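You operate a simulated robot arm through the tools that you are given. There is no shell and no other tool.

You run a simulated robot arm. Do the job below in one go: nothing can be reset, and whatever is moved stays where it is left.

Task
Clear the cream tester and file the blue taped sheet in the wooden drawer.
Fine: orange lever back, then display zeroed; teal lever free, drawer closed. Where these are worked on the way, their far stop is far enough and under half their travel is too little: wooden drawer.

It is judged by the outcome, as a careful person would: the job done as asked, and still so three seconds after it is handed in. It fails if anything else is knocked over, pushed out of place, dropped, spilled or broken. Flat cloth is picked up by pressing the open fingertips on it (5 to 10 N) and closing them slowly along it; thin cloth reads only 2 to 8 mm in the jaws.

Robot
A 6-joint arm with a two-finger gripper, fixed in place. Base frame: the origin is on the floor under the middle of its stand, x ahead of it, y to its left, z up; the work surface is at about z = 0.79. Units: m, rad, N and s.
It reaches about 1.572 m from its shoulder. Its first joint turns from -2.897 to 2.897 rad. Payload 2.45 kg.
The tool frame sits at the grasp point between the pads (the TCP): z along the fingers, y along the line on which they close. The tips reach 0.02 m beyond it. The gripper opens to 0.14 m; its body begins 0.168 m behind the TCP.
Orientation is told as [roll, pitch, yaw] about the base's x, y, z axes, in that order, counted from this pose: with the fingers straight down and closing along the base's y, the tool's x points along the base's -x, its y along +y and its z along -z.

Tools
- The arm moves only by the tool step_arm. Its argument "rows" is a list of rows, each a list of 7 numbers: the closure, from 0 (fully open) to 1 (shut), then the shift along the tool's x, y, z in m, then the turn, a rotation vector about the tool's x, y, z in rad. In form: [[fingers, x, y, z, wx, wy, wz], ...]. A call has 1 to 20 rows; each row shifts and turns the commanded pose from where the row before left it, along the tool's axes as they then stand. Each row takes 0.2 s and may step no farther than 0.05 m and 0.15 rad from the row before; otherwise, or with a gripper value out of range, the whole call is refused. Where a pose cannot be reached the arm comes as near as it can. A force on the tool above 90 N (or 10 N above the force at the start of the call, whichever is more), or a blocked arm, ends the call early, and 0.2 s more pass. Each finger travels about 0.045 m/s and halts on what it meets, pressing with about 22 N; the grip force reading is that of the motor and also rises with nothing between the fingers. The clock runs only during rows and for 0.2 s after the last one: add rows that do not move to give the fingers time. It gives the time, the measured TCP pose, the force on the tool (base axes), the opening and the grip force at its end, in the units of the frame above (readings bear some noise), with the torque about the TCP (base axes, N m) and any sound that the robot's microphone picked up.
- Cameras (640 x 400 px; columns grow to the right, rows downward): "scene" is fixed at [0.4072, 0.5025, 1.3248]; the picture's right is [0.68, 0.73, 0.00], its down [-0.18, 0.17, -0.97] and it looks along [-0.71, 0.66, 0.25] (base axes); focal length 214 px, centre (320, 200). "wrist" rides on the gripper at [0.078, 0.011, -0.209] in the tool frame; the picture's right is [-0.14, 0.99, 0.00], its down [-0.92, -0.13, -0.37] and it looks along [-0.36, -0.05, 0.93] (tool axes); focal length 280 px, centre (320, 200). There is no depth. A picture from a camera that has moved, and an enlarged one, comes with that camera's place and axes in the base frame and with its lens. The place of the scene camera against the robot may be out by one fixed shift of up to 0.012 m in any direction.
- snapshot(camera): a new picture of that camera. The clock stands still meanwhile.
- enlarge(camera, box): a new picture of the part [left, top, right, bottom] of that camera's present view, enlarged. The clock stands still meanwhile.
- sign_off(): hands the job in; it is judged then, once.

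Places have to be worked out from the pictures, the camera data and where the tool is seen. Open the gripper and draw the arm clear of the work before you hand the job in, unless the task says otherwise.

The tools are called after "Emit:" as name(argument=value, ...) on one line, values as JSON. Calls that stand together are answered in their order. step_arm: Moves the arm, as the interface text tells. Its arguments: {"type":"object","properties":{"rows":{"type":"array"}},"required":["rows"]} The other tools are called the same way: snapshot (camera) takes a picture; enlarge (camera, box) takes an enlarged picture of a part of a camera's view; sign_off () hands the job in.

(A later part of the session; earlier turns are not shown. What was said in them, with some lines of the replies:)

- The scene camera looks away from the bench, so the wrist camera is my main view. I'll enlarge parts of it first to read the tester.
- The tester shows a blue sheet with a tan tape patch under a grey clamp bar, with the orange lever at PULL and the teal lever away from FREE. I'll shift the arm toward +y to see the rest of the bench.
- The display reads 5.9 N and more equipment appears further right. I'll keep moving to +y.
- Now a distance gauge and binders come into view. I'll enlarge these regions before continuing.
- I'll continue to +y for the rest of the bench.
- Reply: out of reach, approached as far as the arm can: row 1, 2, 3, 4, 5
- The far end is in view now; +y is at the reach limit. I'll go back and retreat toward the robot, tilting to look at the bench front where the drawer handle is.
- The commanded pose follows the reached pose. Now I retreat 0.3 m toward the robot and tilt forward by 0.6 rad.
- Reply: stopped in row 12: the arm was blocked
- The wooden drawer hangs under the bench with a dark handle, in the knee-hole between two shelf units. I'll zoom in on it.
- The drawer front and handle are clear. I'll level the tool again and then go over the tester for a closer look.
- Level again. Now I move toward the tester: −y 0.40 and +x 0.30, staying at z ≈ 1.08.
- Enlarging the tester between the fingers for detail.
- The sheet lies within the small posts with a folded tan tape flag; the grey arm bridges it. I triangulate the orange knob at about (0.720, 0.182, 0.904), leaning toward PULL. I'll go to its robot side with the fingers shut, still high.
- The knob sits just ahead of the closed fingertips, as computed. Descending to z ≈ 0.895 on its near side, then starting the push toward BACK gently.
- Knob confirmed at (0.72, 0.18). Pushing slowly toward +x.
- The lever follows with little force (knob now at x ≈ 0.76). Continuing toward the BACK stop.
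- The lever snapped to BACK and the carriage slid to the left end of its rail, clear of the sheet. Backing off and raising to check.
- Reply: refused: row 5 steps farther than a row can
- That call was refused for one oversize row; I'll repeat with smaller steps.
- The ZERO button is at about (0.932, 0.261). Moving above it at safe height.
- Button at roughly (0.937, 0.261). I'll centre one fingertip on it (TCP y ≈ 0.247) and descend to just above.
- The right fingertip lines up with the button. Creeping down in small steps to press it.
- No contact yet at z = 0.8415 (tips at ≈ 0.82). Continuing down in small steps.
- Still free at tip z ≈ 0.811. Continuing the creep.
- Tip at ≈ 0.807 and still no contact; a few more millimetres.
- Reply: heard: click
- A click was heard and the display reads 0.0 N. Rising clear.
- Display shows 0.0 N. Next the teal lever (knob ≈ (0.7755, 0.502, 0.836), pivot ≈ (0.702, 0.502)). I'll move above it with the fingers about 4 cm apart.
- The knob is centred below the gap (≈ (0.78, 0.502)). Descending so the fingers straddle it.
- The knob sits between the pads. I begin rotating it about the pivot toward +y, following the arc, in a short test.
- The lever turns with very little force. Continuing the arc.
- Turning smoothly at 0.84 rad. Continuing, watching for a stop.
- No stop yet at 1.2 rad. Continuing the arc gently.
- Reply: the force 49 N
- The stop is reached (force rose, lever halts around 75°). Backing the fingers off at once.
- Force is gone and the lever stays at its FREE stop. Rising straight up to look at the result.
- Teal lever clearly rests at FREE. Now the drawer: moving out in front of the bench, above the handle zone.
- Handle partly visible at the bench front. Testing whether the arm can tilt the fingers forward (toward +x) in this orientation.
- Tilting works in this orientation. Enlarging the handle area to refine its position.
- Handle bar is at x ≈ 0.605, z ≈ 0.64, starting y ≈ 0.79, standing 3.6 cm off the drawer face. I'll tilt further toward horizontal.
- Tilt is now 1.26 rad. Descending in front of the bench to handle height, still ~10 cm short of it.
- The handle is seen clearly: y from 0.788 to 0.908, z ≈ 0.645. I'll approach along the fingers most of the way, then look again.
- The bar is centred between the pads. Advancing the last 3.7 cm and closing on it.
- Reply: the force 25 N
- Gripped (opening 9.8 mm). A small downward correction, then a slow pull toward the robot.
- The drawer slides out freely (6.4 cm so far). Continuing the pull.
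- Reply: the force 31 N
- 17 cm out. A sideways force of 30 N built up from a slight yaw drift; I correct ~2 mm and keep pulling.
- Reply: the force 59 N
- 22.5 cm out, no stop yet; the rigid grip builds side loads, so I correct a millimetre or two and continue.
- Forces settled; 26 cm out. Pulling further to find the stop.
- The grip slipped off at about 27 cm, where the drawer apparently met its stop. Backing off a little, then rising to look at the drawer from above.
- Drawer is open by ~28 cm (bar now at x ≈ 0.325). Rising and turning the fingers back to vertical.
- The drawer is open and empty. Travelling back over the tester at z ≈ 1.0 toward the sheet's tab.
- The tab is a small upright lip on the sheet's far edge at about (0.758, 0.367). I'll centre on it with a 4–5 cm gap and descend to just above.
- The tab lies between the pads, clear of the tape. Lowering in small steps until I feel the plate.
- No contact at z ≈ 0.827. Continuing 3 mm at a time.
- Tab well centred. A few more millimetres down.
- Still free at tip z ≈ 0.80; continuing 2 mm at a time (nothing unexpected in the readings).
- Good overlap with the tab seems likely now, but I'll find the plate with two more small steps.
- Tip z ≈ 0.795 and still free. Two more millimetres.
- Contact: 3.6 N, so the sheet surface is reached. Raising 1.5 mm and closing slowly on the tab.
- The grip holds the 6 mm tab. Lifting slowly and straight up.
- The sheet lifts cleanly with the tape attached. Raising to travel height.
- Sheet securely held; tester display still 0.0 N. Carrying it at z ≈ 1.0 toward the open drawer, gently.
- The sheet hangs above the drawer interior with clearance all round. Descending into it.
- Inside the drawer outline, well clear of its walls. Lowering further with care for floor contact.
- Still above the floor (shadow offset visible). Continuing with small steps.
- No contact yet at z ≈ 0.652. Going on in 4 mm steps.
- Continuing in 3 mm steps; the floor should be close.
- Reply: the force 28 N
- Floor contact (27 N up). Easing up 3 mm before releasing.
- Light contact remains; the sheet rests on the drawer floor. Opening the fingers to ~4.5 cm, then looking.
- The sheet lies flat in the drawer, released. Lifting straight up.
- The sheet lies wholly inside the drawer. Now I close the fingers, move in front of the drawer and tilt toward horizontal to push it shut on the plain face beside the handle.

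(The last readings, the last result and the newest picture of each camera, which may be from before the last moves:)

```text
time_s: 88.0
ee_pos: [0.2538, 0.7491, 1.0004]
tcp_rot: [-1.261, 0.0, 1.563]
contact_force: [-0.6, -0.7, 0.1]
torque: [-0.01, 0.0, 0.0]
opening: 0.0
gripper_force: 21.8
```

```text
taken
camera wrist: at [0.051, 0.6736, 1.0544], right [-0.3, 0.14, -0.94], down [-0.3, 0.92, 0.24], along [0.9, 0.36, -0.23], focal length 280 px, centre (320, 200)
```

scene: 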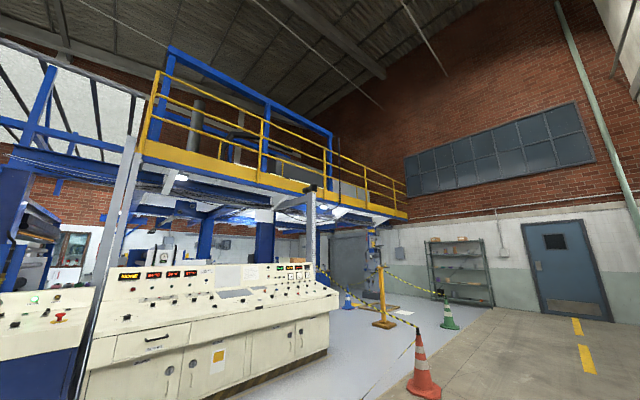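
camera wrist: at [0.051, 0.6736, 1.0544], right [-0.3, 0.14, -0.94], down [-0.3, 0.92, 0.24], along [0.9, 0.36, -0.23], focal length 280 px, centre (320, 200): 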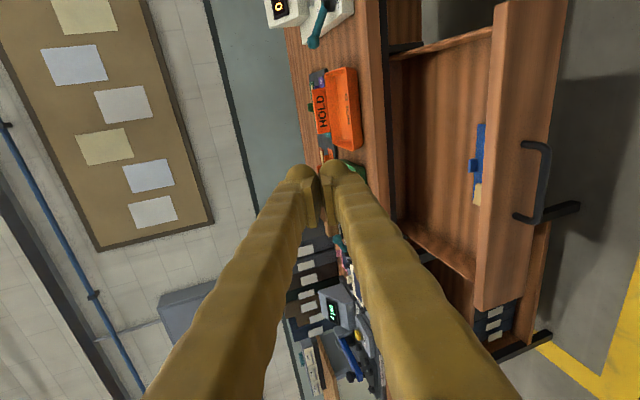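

Drawer, sheet and handle are all visible. Lowering in front of the face at y ≈ 0.74.

Emit:
step_arm(rows=[[1, 0.001, 0.0405, 0.0129, 0, 0, 0], [1, 0.001, 0.0405, 0.0129, 0, 0, 0], [1, 0.001, 0.0405, 0.0129, 0, 0, 0], [1, 0.001, 0.0405, 0.0129, 0, 0, 0], [1, 0.001, 0.0405, 0.0129, 0, 0, 0], [1, 0.001, 0.0405, 0.0129, 0, 0, 0], [1, 0.001, 0.0405, 0.0129, 0, 0, 0], [1, 0.001, 0.0405, 0.0129, 0, 0, 0], [1, 0, 0, 0, 0, 0, 0]])

Emit:
snapshot(camera="wrist")

```text
time_s: 90.0
ee_pos: [0.2541, 0.7417, 0.659]
tcp_rot: [-1.26, 0.0, 1.562]
contact_force: [-0.8, -0.3, -0.8]
torque: [0.03, 0.0, 0.0]
opening: 0.0002
gripper_force: 21.5
```

```text
taken
camera wrist: at [0.0509, 0.6659, 0.7135], right [-0.3, 0.14, -0.94], down [-0.3, 0.92, 0.23], along [0.9, 0.36, -0.24], focal length 280 px, centre (320, 200)
```

wrist: 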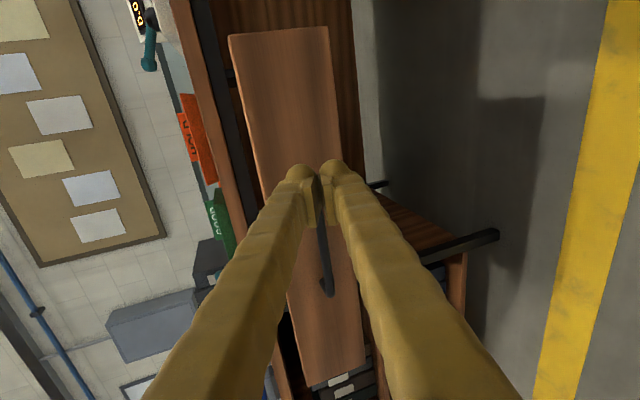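

Fingertips are in line with the face, left of the handle. Advancing to contact and pushing the drawer in.

Emit:
step_arm(rows=[[1, 0, -0.0091, 0.0286, 0, 0, 0], [1, 0, -0.0091, 0.0286, 0, 0, 0], [1, 0, -0.0046, 0.0143, 0, 0, 0], [1, 0, -0.0046, 0.0143, 0, 0, 0], [1, 0, -0.0046, 0.0143, 0, 0, 0], [1, 0, -0.0046, 0.0143, 0, 0, 0]])

Emit:
snapshot(camera="wrist")

```text
time_s: 91.4
ee_pos: [0.3734, 0.7396, 0.6606]
tcp_rot: [-1.261, 0.0, 1.562]
contact_force: [0.0, 0.1, -0.7]
torque: [-0.01, 0.01, -0.02]
opening: 0.0
gripper_force: 21.7
```

```text
taken
camera wrist: at [0.1712, 0.6651, 0.7153], right [-0.3, 0.14, -0.94], down [-0.3, 0.92, 0.23], along [0.9, 0.36, -0.24], focal length 280 px, centre (320, 200)
```

wrist: 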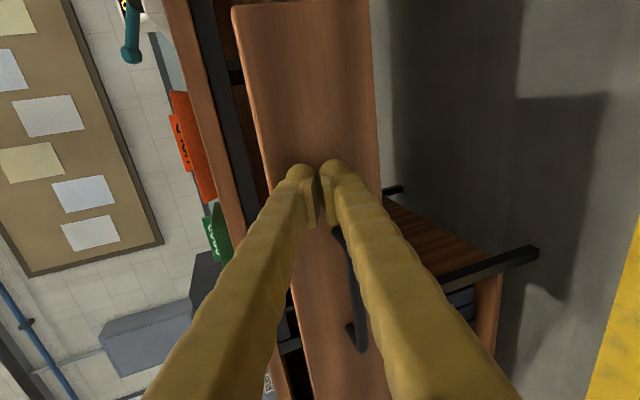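

The drawer is moving with almost no force. Continuing the push.

Emit:
step_arm(rows=[[1, 0, -0.0061, 0.0191, 0, 0, 0], [1, 0, -0.0061, 0.0191, 0, 0, 0], [1, 0, -0.0061, 0.0191, 0, 0, 0], [1, 0, -0.0061, 0.0191, 0, 0, 0], [1, 0, -0.0061, 0.0191, 0, 0, 0], [1, 0, -0.0061, 0.0191, 0, 0, 0], [1, 0, -0.0061, 0.0191, 0, 0, 0], [1, 0, -0.0061, 0.0191, 0, 0, 0], [1, 0, -0.0061, 0.0191, 0, 0, 0], [1, 0, -0.0061, 0.0191, 0, 0, 0]])

Emit:
snapshot(camera="wrist")

```text
time_s: 93.6
ee_pos: [0.575, 0.7386, 0.6586]
tcp_rot: [-1.26, -0.001, 1.562]
contact_force: [-0.6, -0.1, -0.2]
torque: [0.0, -0.01, -0.03]
opening: 0.0001
gripper_force: 22.4
```

```text
taken
camera wrist: at [0.3716, 0.6634, 0.7121], right [-0.3, 0.14, -0.94], down [-0.3, 0.92, 0.23], along [0.9, 0.36, -0.24], focal length 280 px, centre (320, 200)
```

wrist: 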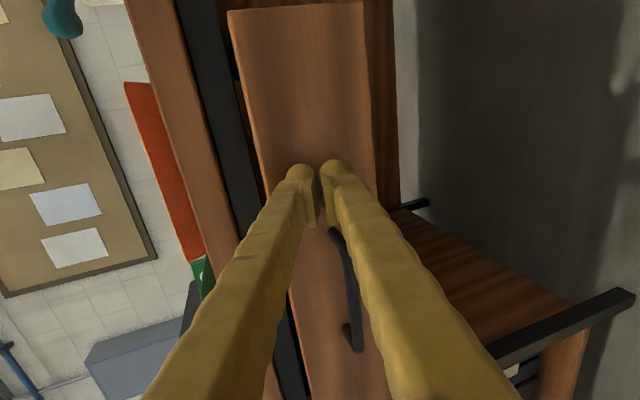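

Nearly closed (face at ≈ 0.60). Pushing the last centimetres in 1 cm steps, watching for the stop.

Emit:
step_arm(rows=[[1, 0, -0.003, 0.0095, 0, 0, 0], [1, 0, -0.003, 0.0095, 0, 0, 0], [1, 0, -0.003, 0.0095, 0, 0, 0], [1, 0, 0, 0, 0, 0, 0]])

Emit:
snapshot(camera="wrist")

```text
time_s: 94.6
ee_pos: [0.603, 0.7374, 0.6576]
tcp_rot: [-1.26, -0.001, 1.563]
contact_force: [0.1, 0.4, -0.1]
torque: [0.0, -0.01, 0.03]
opening: 0.0
gripper_force: 21.9
```

```text
taken
camera wrist: at [0.4, 0.662, 0.7118], right [-0.3, 0.14, -0.94], down [-0.3, 0.92, 0.23], along [0.9, 0.36, -0.24], focal length 280 px, centre (320, 200)
```

wrist: 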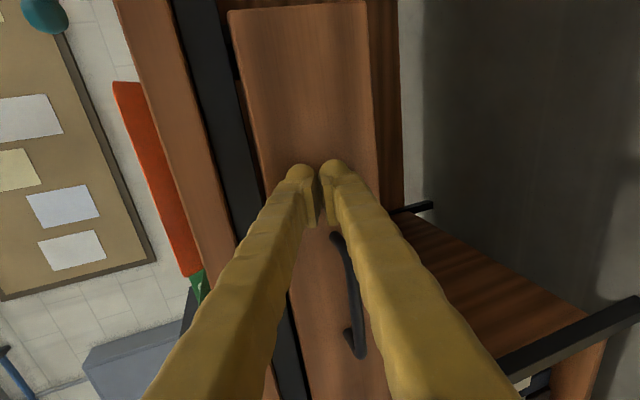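

About 2 cm to go. Continuing in finer steps.

Emit:
step_arm(rows=[[1, 0, -0.0018, 0.0057, 0, 0, 0], [1, 0, -0.0018, 0.0057, 0, 0, 0], [1, 0, 0, 0, 0, 0, 0]])

```text
time_s: 95.4
ee_pos: [0.614, 0.7382, 0.6579]
tcp_rot: [-1.262, 0.0, 1.561]
contact_force: [-0.3, 0.1, 0.0]
torque: [-0.01, 0.0, 0.01]
opening: 0.0002
gripper_force: 22.1
```

Emit:
step_arm(rows=[[1, 0, -0.0012, 0.0038, 0, 0, 0], [1, 0, -0.0012, 0.0038, 0, 0, 0], [1, 0, 0, 0, 0, 0, 0]])

Emit:
snapshot(camera="wrist")

```text
time_s: 95.9
ee_pos: [0.6154, 0.7384, 0.6586]
tcp_rot: [-1.259, 0.002, 1.565]
contact_force: [-17.6, -4.8, 7.0]
torque: [-0.02, -0.25, -0.03]
opening: 0.0
gripper_force: 21.6
stopped in row 2: the force on the tool passed its limit at 107 N (the readings are from after the stop); the commanded pose is now the measured one
```

```text
taken
camera wrist: at [0.4135, 0.6627, 0.7135], right [-0.3, 0.14, -0.94], down [-0.31, 0.92, 0.23], along [0.9, 0.36, -0.24], focal length 280 px, centre (320, 200)
```

wrist: 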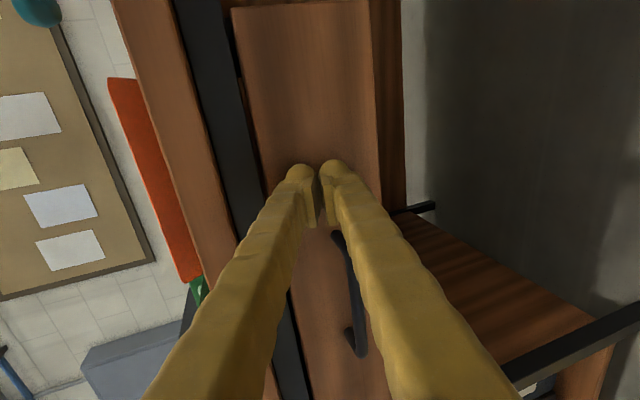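

The push met a firm stop with the face at its original position — the drawer is home. Backing off straight away.

Emit:
step_arm(rows=[[1, 0, 0.003, -0.0095, 0, 0, 0], [1, 0, 0.0091, -0.0286, 0, 0, 0], [1, 0, 0.0121, -0.0381, 0, 0, 0], [1, 0, 0.0121, -0.0381, 0, 0, 0], [1, 0, 0.0121, -0.0381, 0, 0, 0], [1, 0, 0, 0, 0, 0, 0]])

Emit:
snapshot(camera="wrist")

```text
time_s: 97.3
ee_pos: [0.4571, 0.7395, 0.6555]
tcp_rot: [-1.259, 0.003, 1.564]
contact_force: [-0.1, 0.4, 0.4]
torque: [0.0, 0.0, 0.0]
opening: 0.0
gripper_force: 21.5
```

```text
taken
camera wrist: at [0.2544, 0.6647, 0.7111], right [-0.3, 0.14, -0.94], down [-0.3, 0.92, 0.23], along [0.9, 0.36, -0.24], focal length 280 px, centre (320, 200)
```

wrist: 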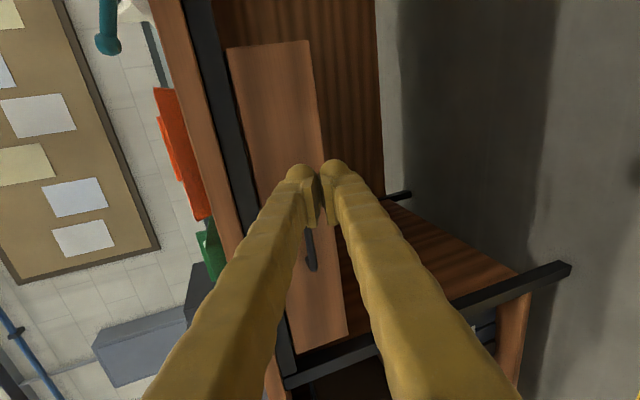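

The handle is back at x ≈ 0.606, its original closed position. Rising and levelling the tool for a final check of everything.

Emit:
step_arm(rows=[[1, 0, -0.0477, -0.0152, 0, 0, 0], [1, 0, -0.0477, -0.0152, 0, 0, 0], [1, 0, -0.0477, -0.0152, 0, 0, 0], [1, 0, -0.0477, -0.0152, 0, 0, 0], [1, 0, -0.0477, -0.0152, 0, 0, 0], [1, 0, -0.0477, -0.0152, 0, 0, 0], [1, 0, -0.0477, -0.0152, 0, 0, 0], [0.8, 0, 0, 0, -0.14, 0, 0], [0.6, 0, 0, 0, -0.14, 0, 0], [0.4, 0, 0, 0, -0.14, 0, 0], [0.2, 0, 0, 0, -0.14, 0, 0], [0, 0, 0, 0, -0.14, 0, 0], [0, 0, 0, 0, -0.14, 0, 0], [0, 0, 0, 0, -0.14, 0, 0], [0, 0, 0, 0, -0.14, 0, 0], [0, 0, 0, 0, -0.14, 0, 0], [0, 0, 0, 0, 0, 0, 0]])

Emit:
snapshot(camera="wrist")

```text
time_s: 100.9
ee_pos: [0.4581, 0.7402, 1.0104]
tcp_rot: [0.003, 0.002, 1.564]
contact_force: [-0.1, 0.0, 0.5]
torque: [0.0, -0.01, -0.03]
opening: 0.1398
gripper_force: 0.1
```

```text
taken
camera wrist: at [0.4471, 0.664, 1.2199], right [-0.99, 0.14, 0.0], down [0.14, 0.92, 0.37], along [0.05, 0.36, -0.93], focal length 280 px, centre (320, 200)
```

wrist: 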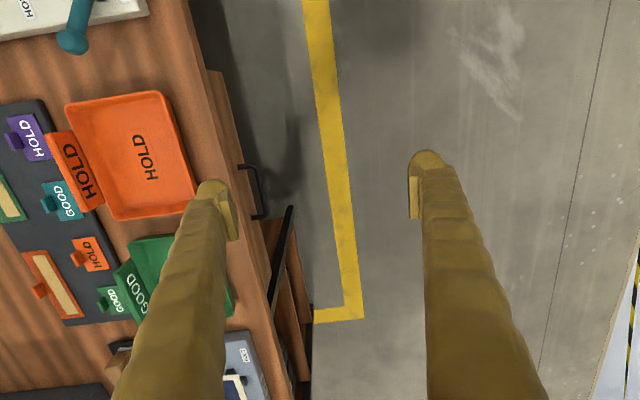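

The drawer looks closed. Moving high over toward the tester to verify the levers, display and empty bed.

Emit:
step_arm(rows=[[0, 0, 0, -0.04, 0, 0, 0], [0, 0, 0, -0.04, 0, 0, 0], [0, 0, 0, -0.04, 0, 0, 0], [0, 0.041, -0.018, 0, 0, 0, 0], [0, 0.041, -0.018, 0, 0, 0, 0], [0, 0.041, -0.018, 0, 0, 0, 0], [0, 0.041, -0.018, 0, 0, 0, 0], [0, 0.041, -0.018, 0, 0, 0, 0], [0, 0.041, -0.018, 0, 0, 0, 0], [0, 0.041, -0.018, 0, 0, 0, 0], [0, 0.041, -0.018, 0, 0, 0, 0], [0, 0.041, -0.018, 0, 0, 0, 0], [0, 0.041, -0.018, 0, 0, 0, 0], [0, 0.041, -0.018, 0, 0, 0, 0], [0, 0, 0, 0, 0, 0, 0]])

Emit:
snapshot(camera="wrist")

```text
time_s: 104.1
ee_pos: [0.6515, 0.2893, 1.1293]
tcp_rot: [0.0, 0.002, 1.564]
contact_force: [-0.4, 0.1, 0.7]
torque: [0.0, 0.0, -0.04]
opening: 0.14
gripper_force: 0.1
```

```text
taken
camera wrist: at [0.6403, 0.2121, 1.3394], right [-0.99, 0.14, 0.0], down [0.13, 0.92, 0.37], along [0.05, 0.36, -0.93], focal length 280 px, centre (320, 200)
```

wrist: 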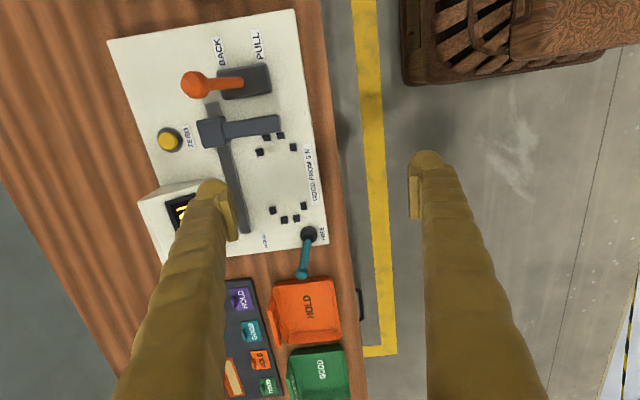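

Orange at BACK, teal at FREE, bed empty. The display is partly hidden by a finger, so I shift a bit to read it.

Emit:
step_arm(rows=[[0, 0, 0.04, 0, 0, 0, 0], [0, 0, 0.04, 0, 0, 0, 0], [0, 0, 0.04, 0, 0, 0, 0], [0, 0, 0.04, 0, 0, 0, 0], [0, 0, 0, 0, 0, 0, 0]])

Emit:
snapshot(camera="wrist")

```text
time_s: 105.3
ee_pos: [0.4915, 0.288, 1.131]
tcp_rot: [-0.001, 0.001, 1.564]
contact_force: [-1.5, 0.5, 0.1]
torque: [0.01, 0.04, -0.01]
opening: 0.1401
gripper_force: 0.1
```

```text
taken
camera wrist: at [0.4804, 0.2113, 1.3415], right [-0.99, 0.14, 0.0], down [0.13, 0.92, 0.37], along [0.05, 0.36, -0.93], focal length 280 px, centre (320, 200)
```

wrist: 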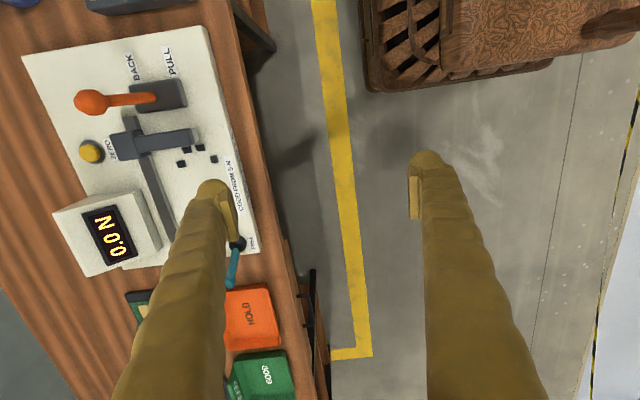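

Display 0.0 N, orange lever at BACK, teal lever at FREE, the bed is empty, and the drawer is shut with its handle within about 1.5 mm of where it started. The gripper is open and clear of the work, so I hand the job in.

Emit:
sign_off()

```text
The job is handed in.
```

The cream tester is cleared and the blue taped sheet is filed in the wooden drawer, which is shut. I've handed the job in; no verdict has come back.

- **Orange lever:** pushed to BACK. The carriage slid to the end of its rail, clear of the sheet.
- **Display:** zeroed after the lever was back, with an audible click. It read 0.0 N in the last picture.
- **Teal lever:** turned to its FREE stop and left there. It reached the stop with about 45 N, and I backed off at once.
- **Sheet:** lifted by its tab with the tape attached and laid flat on the drawer floor.
- **Drawer:** opened about 28 cm. My grip slipped off the handle there, apparently at the far stop. Closing it ended in a brief 107 N push against the stop. The handle is back within about 1.5 mm of where it started.

I saw nothing else knocked or moved in the last pictures. The gripper is open and clear of the bench.
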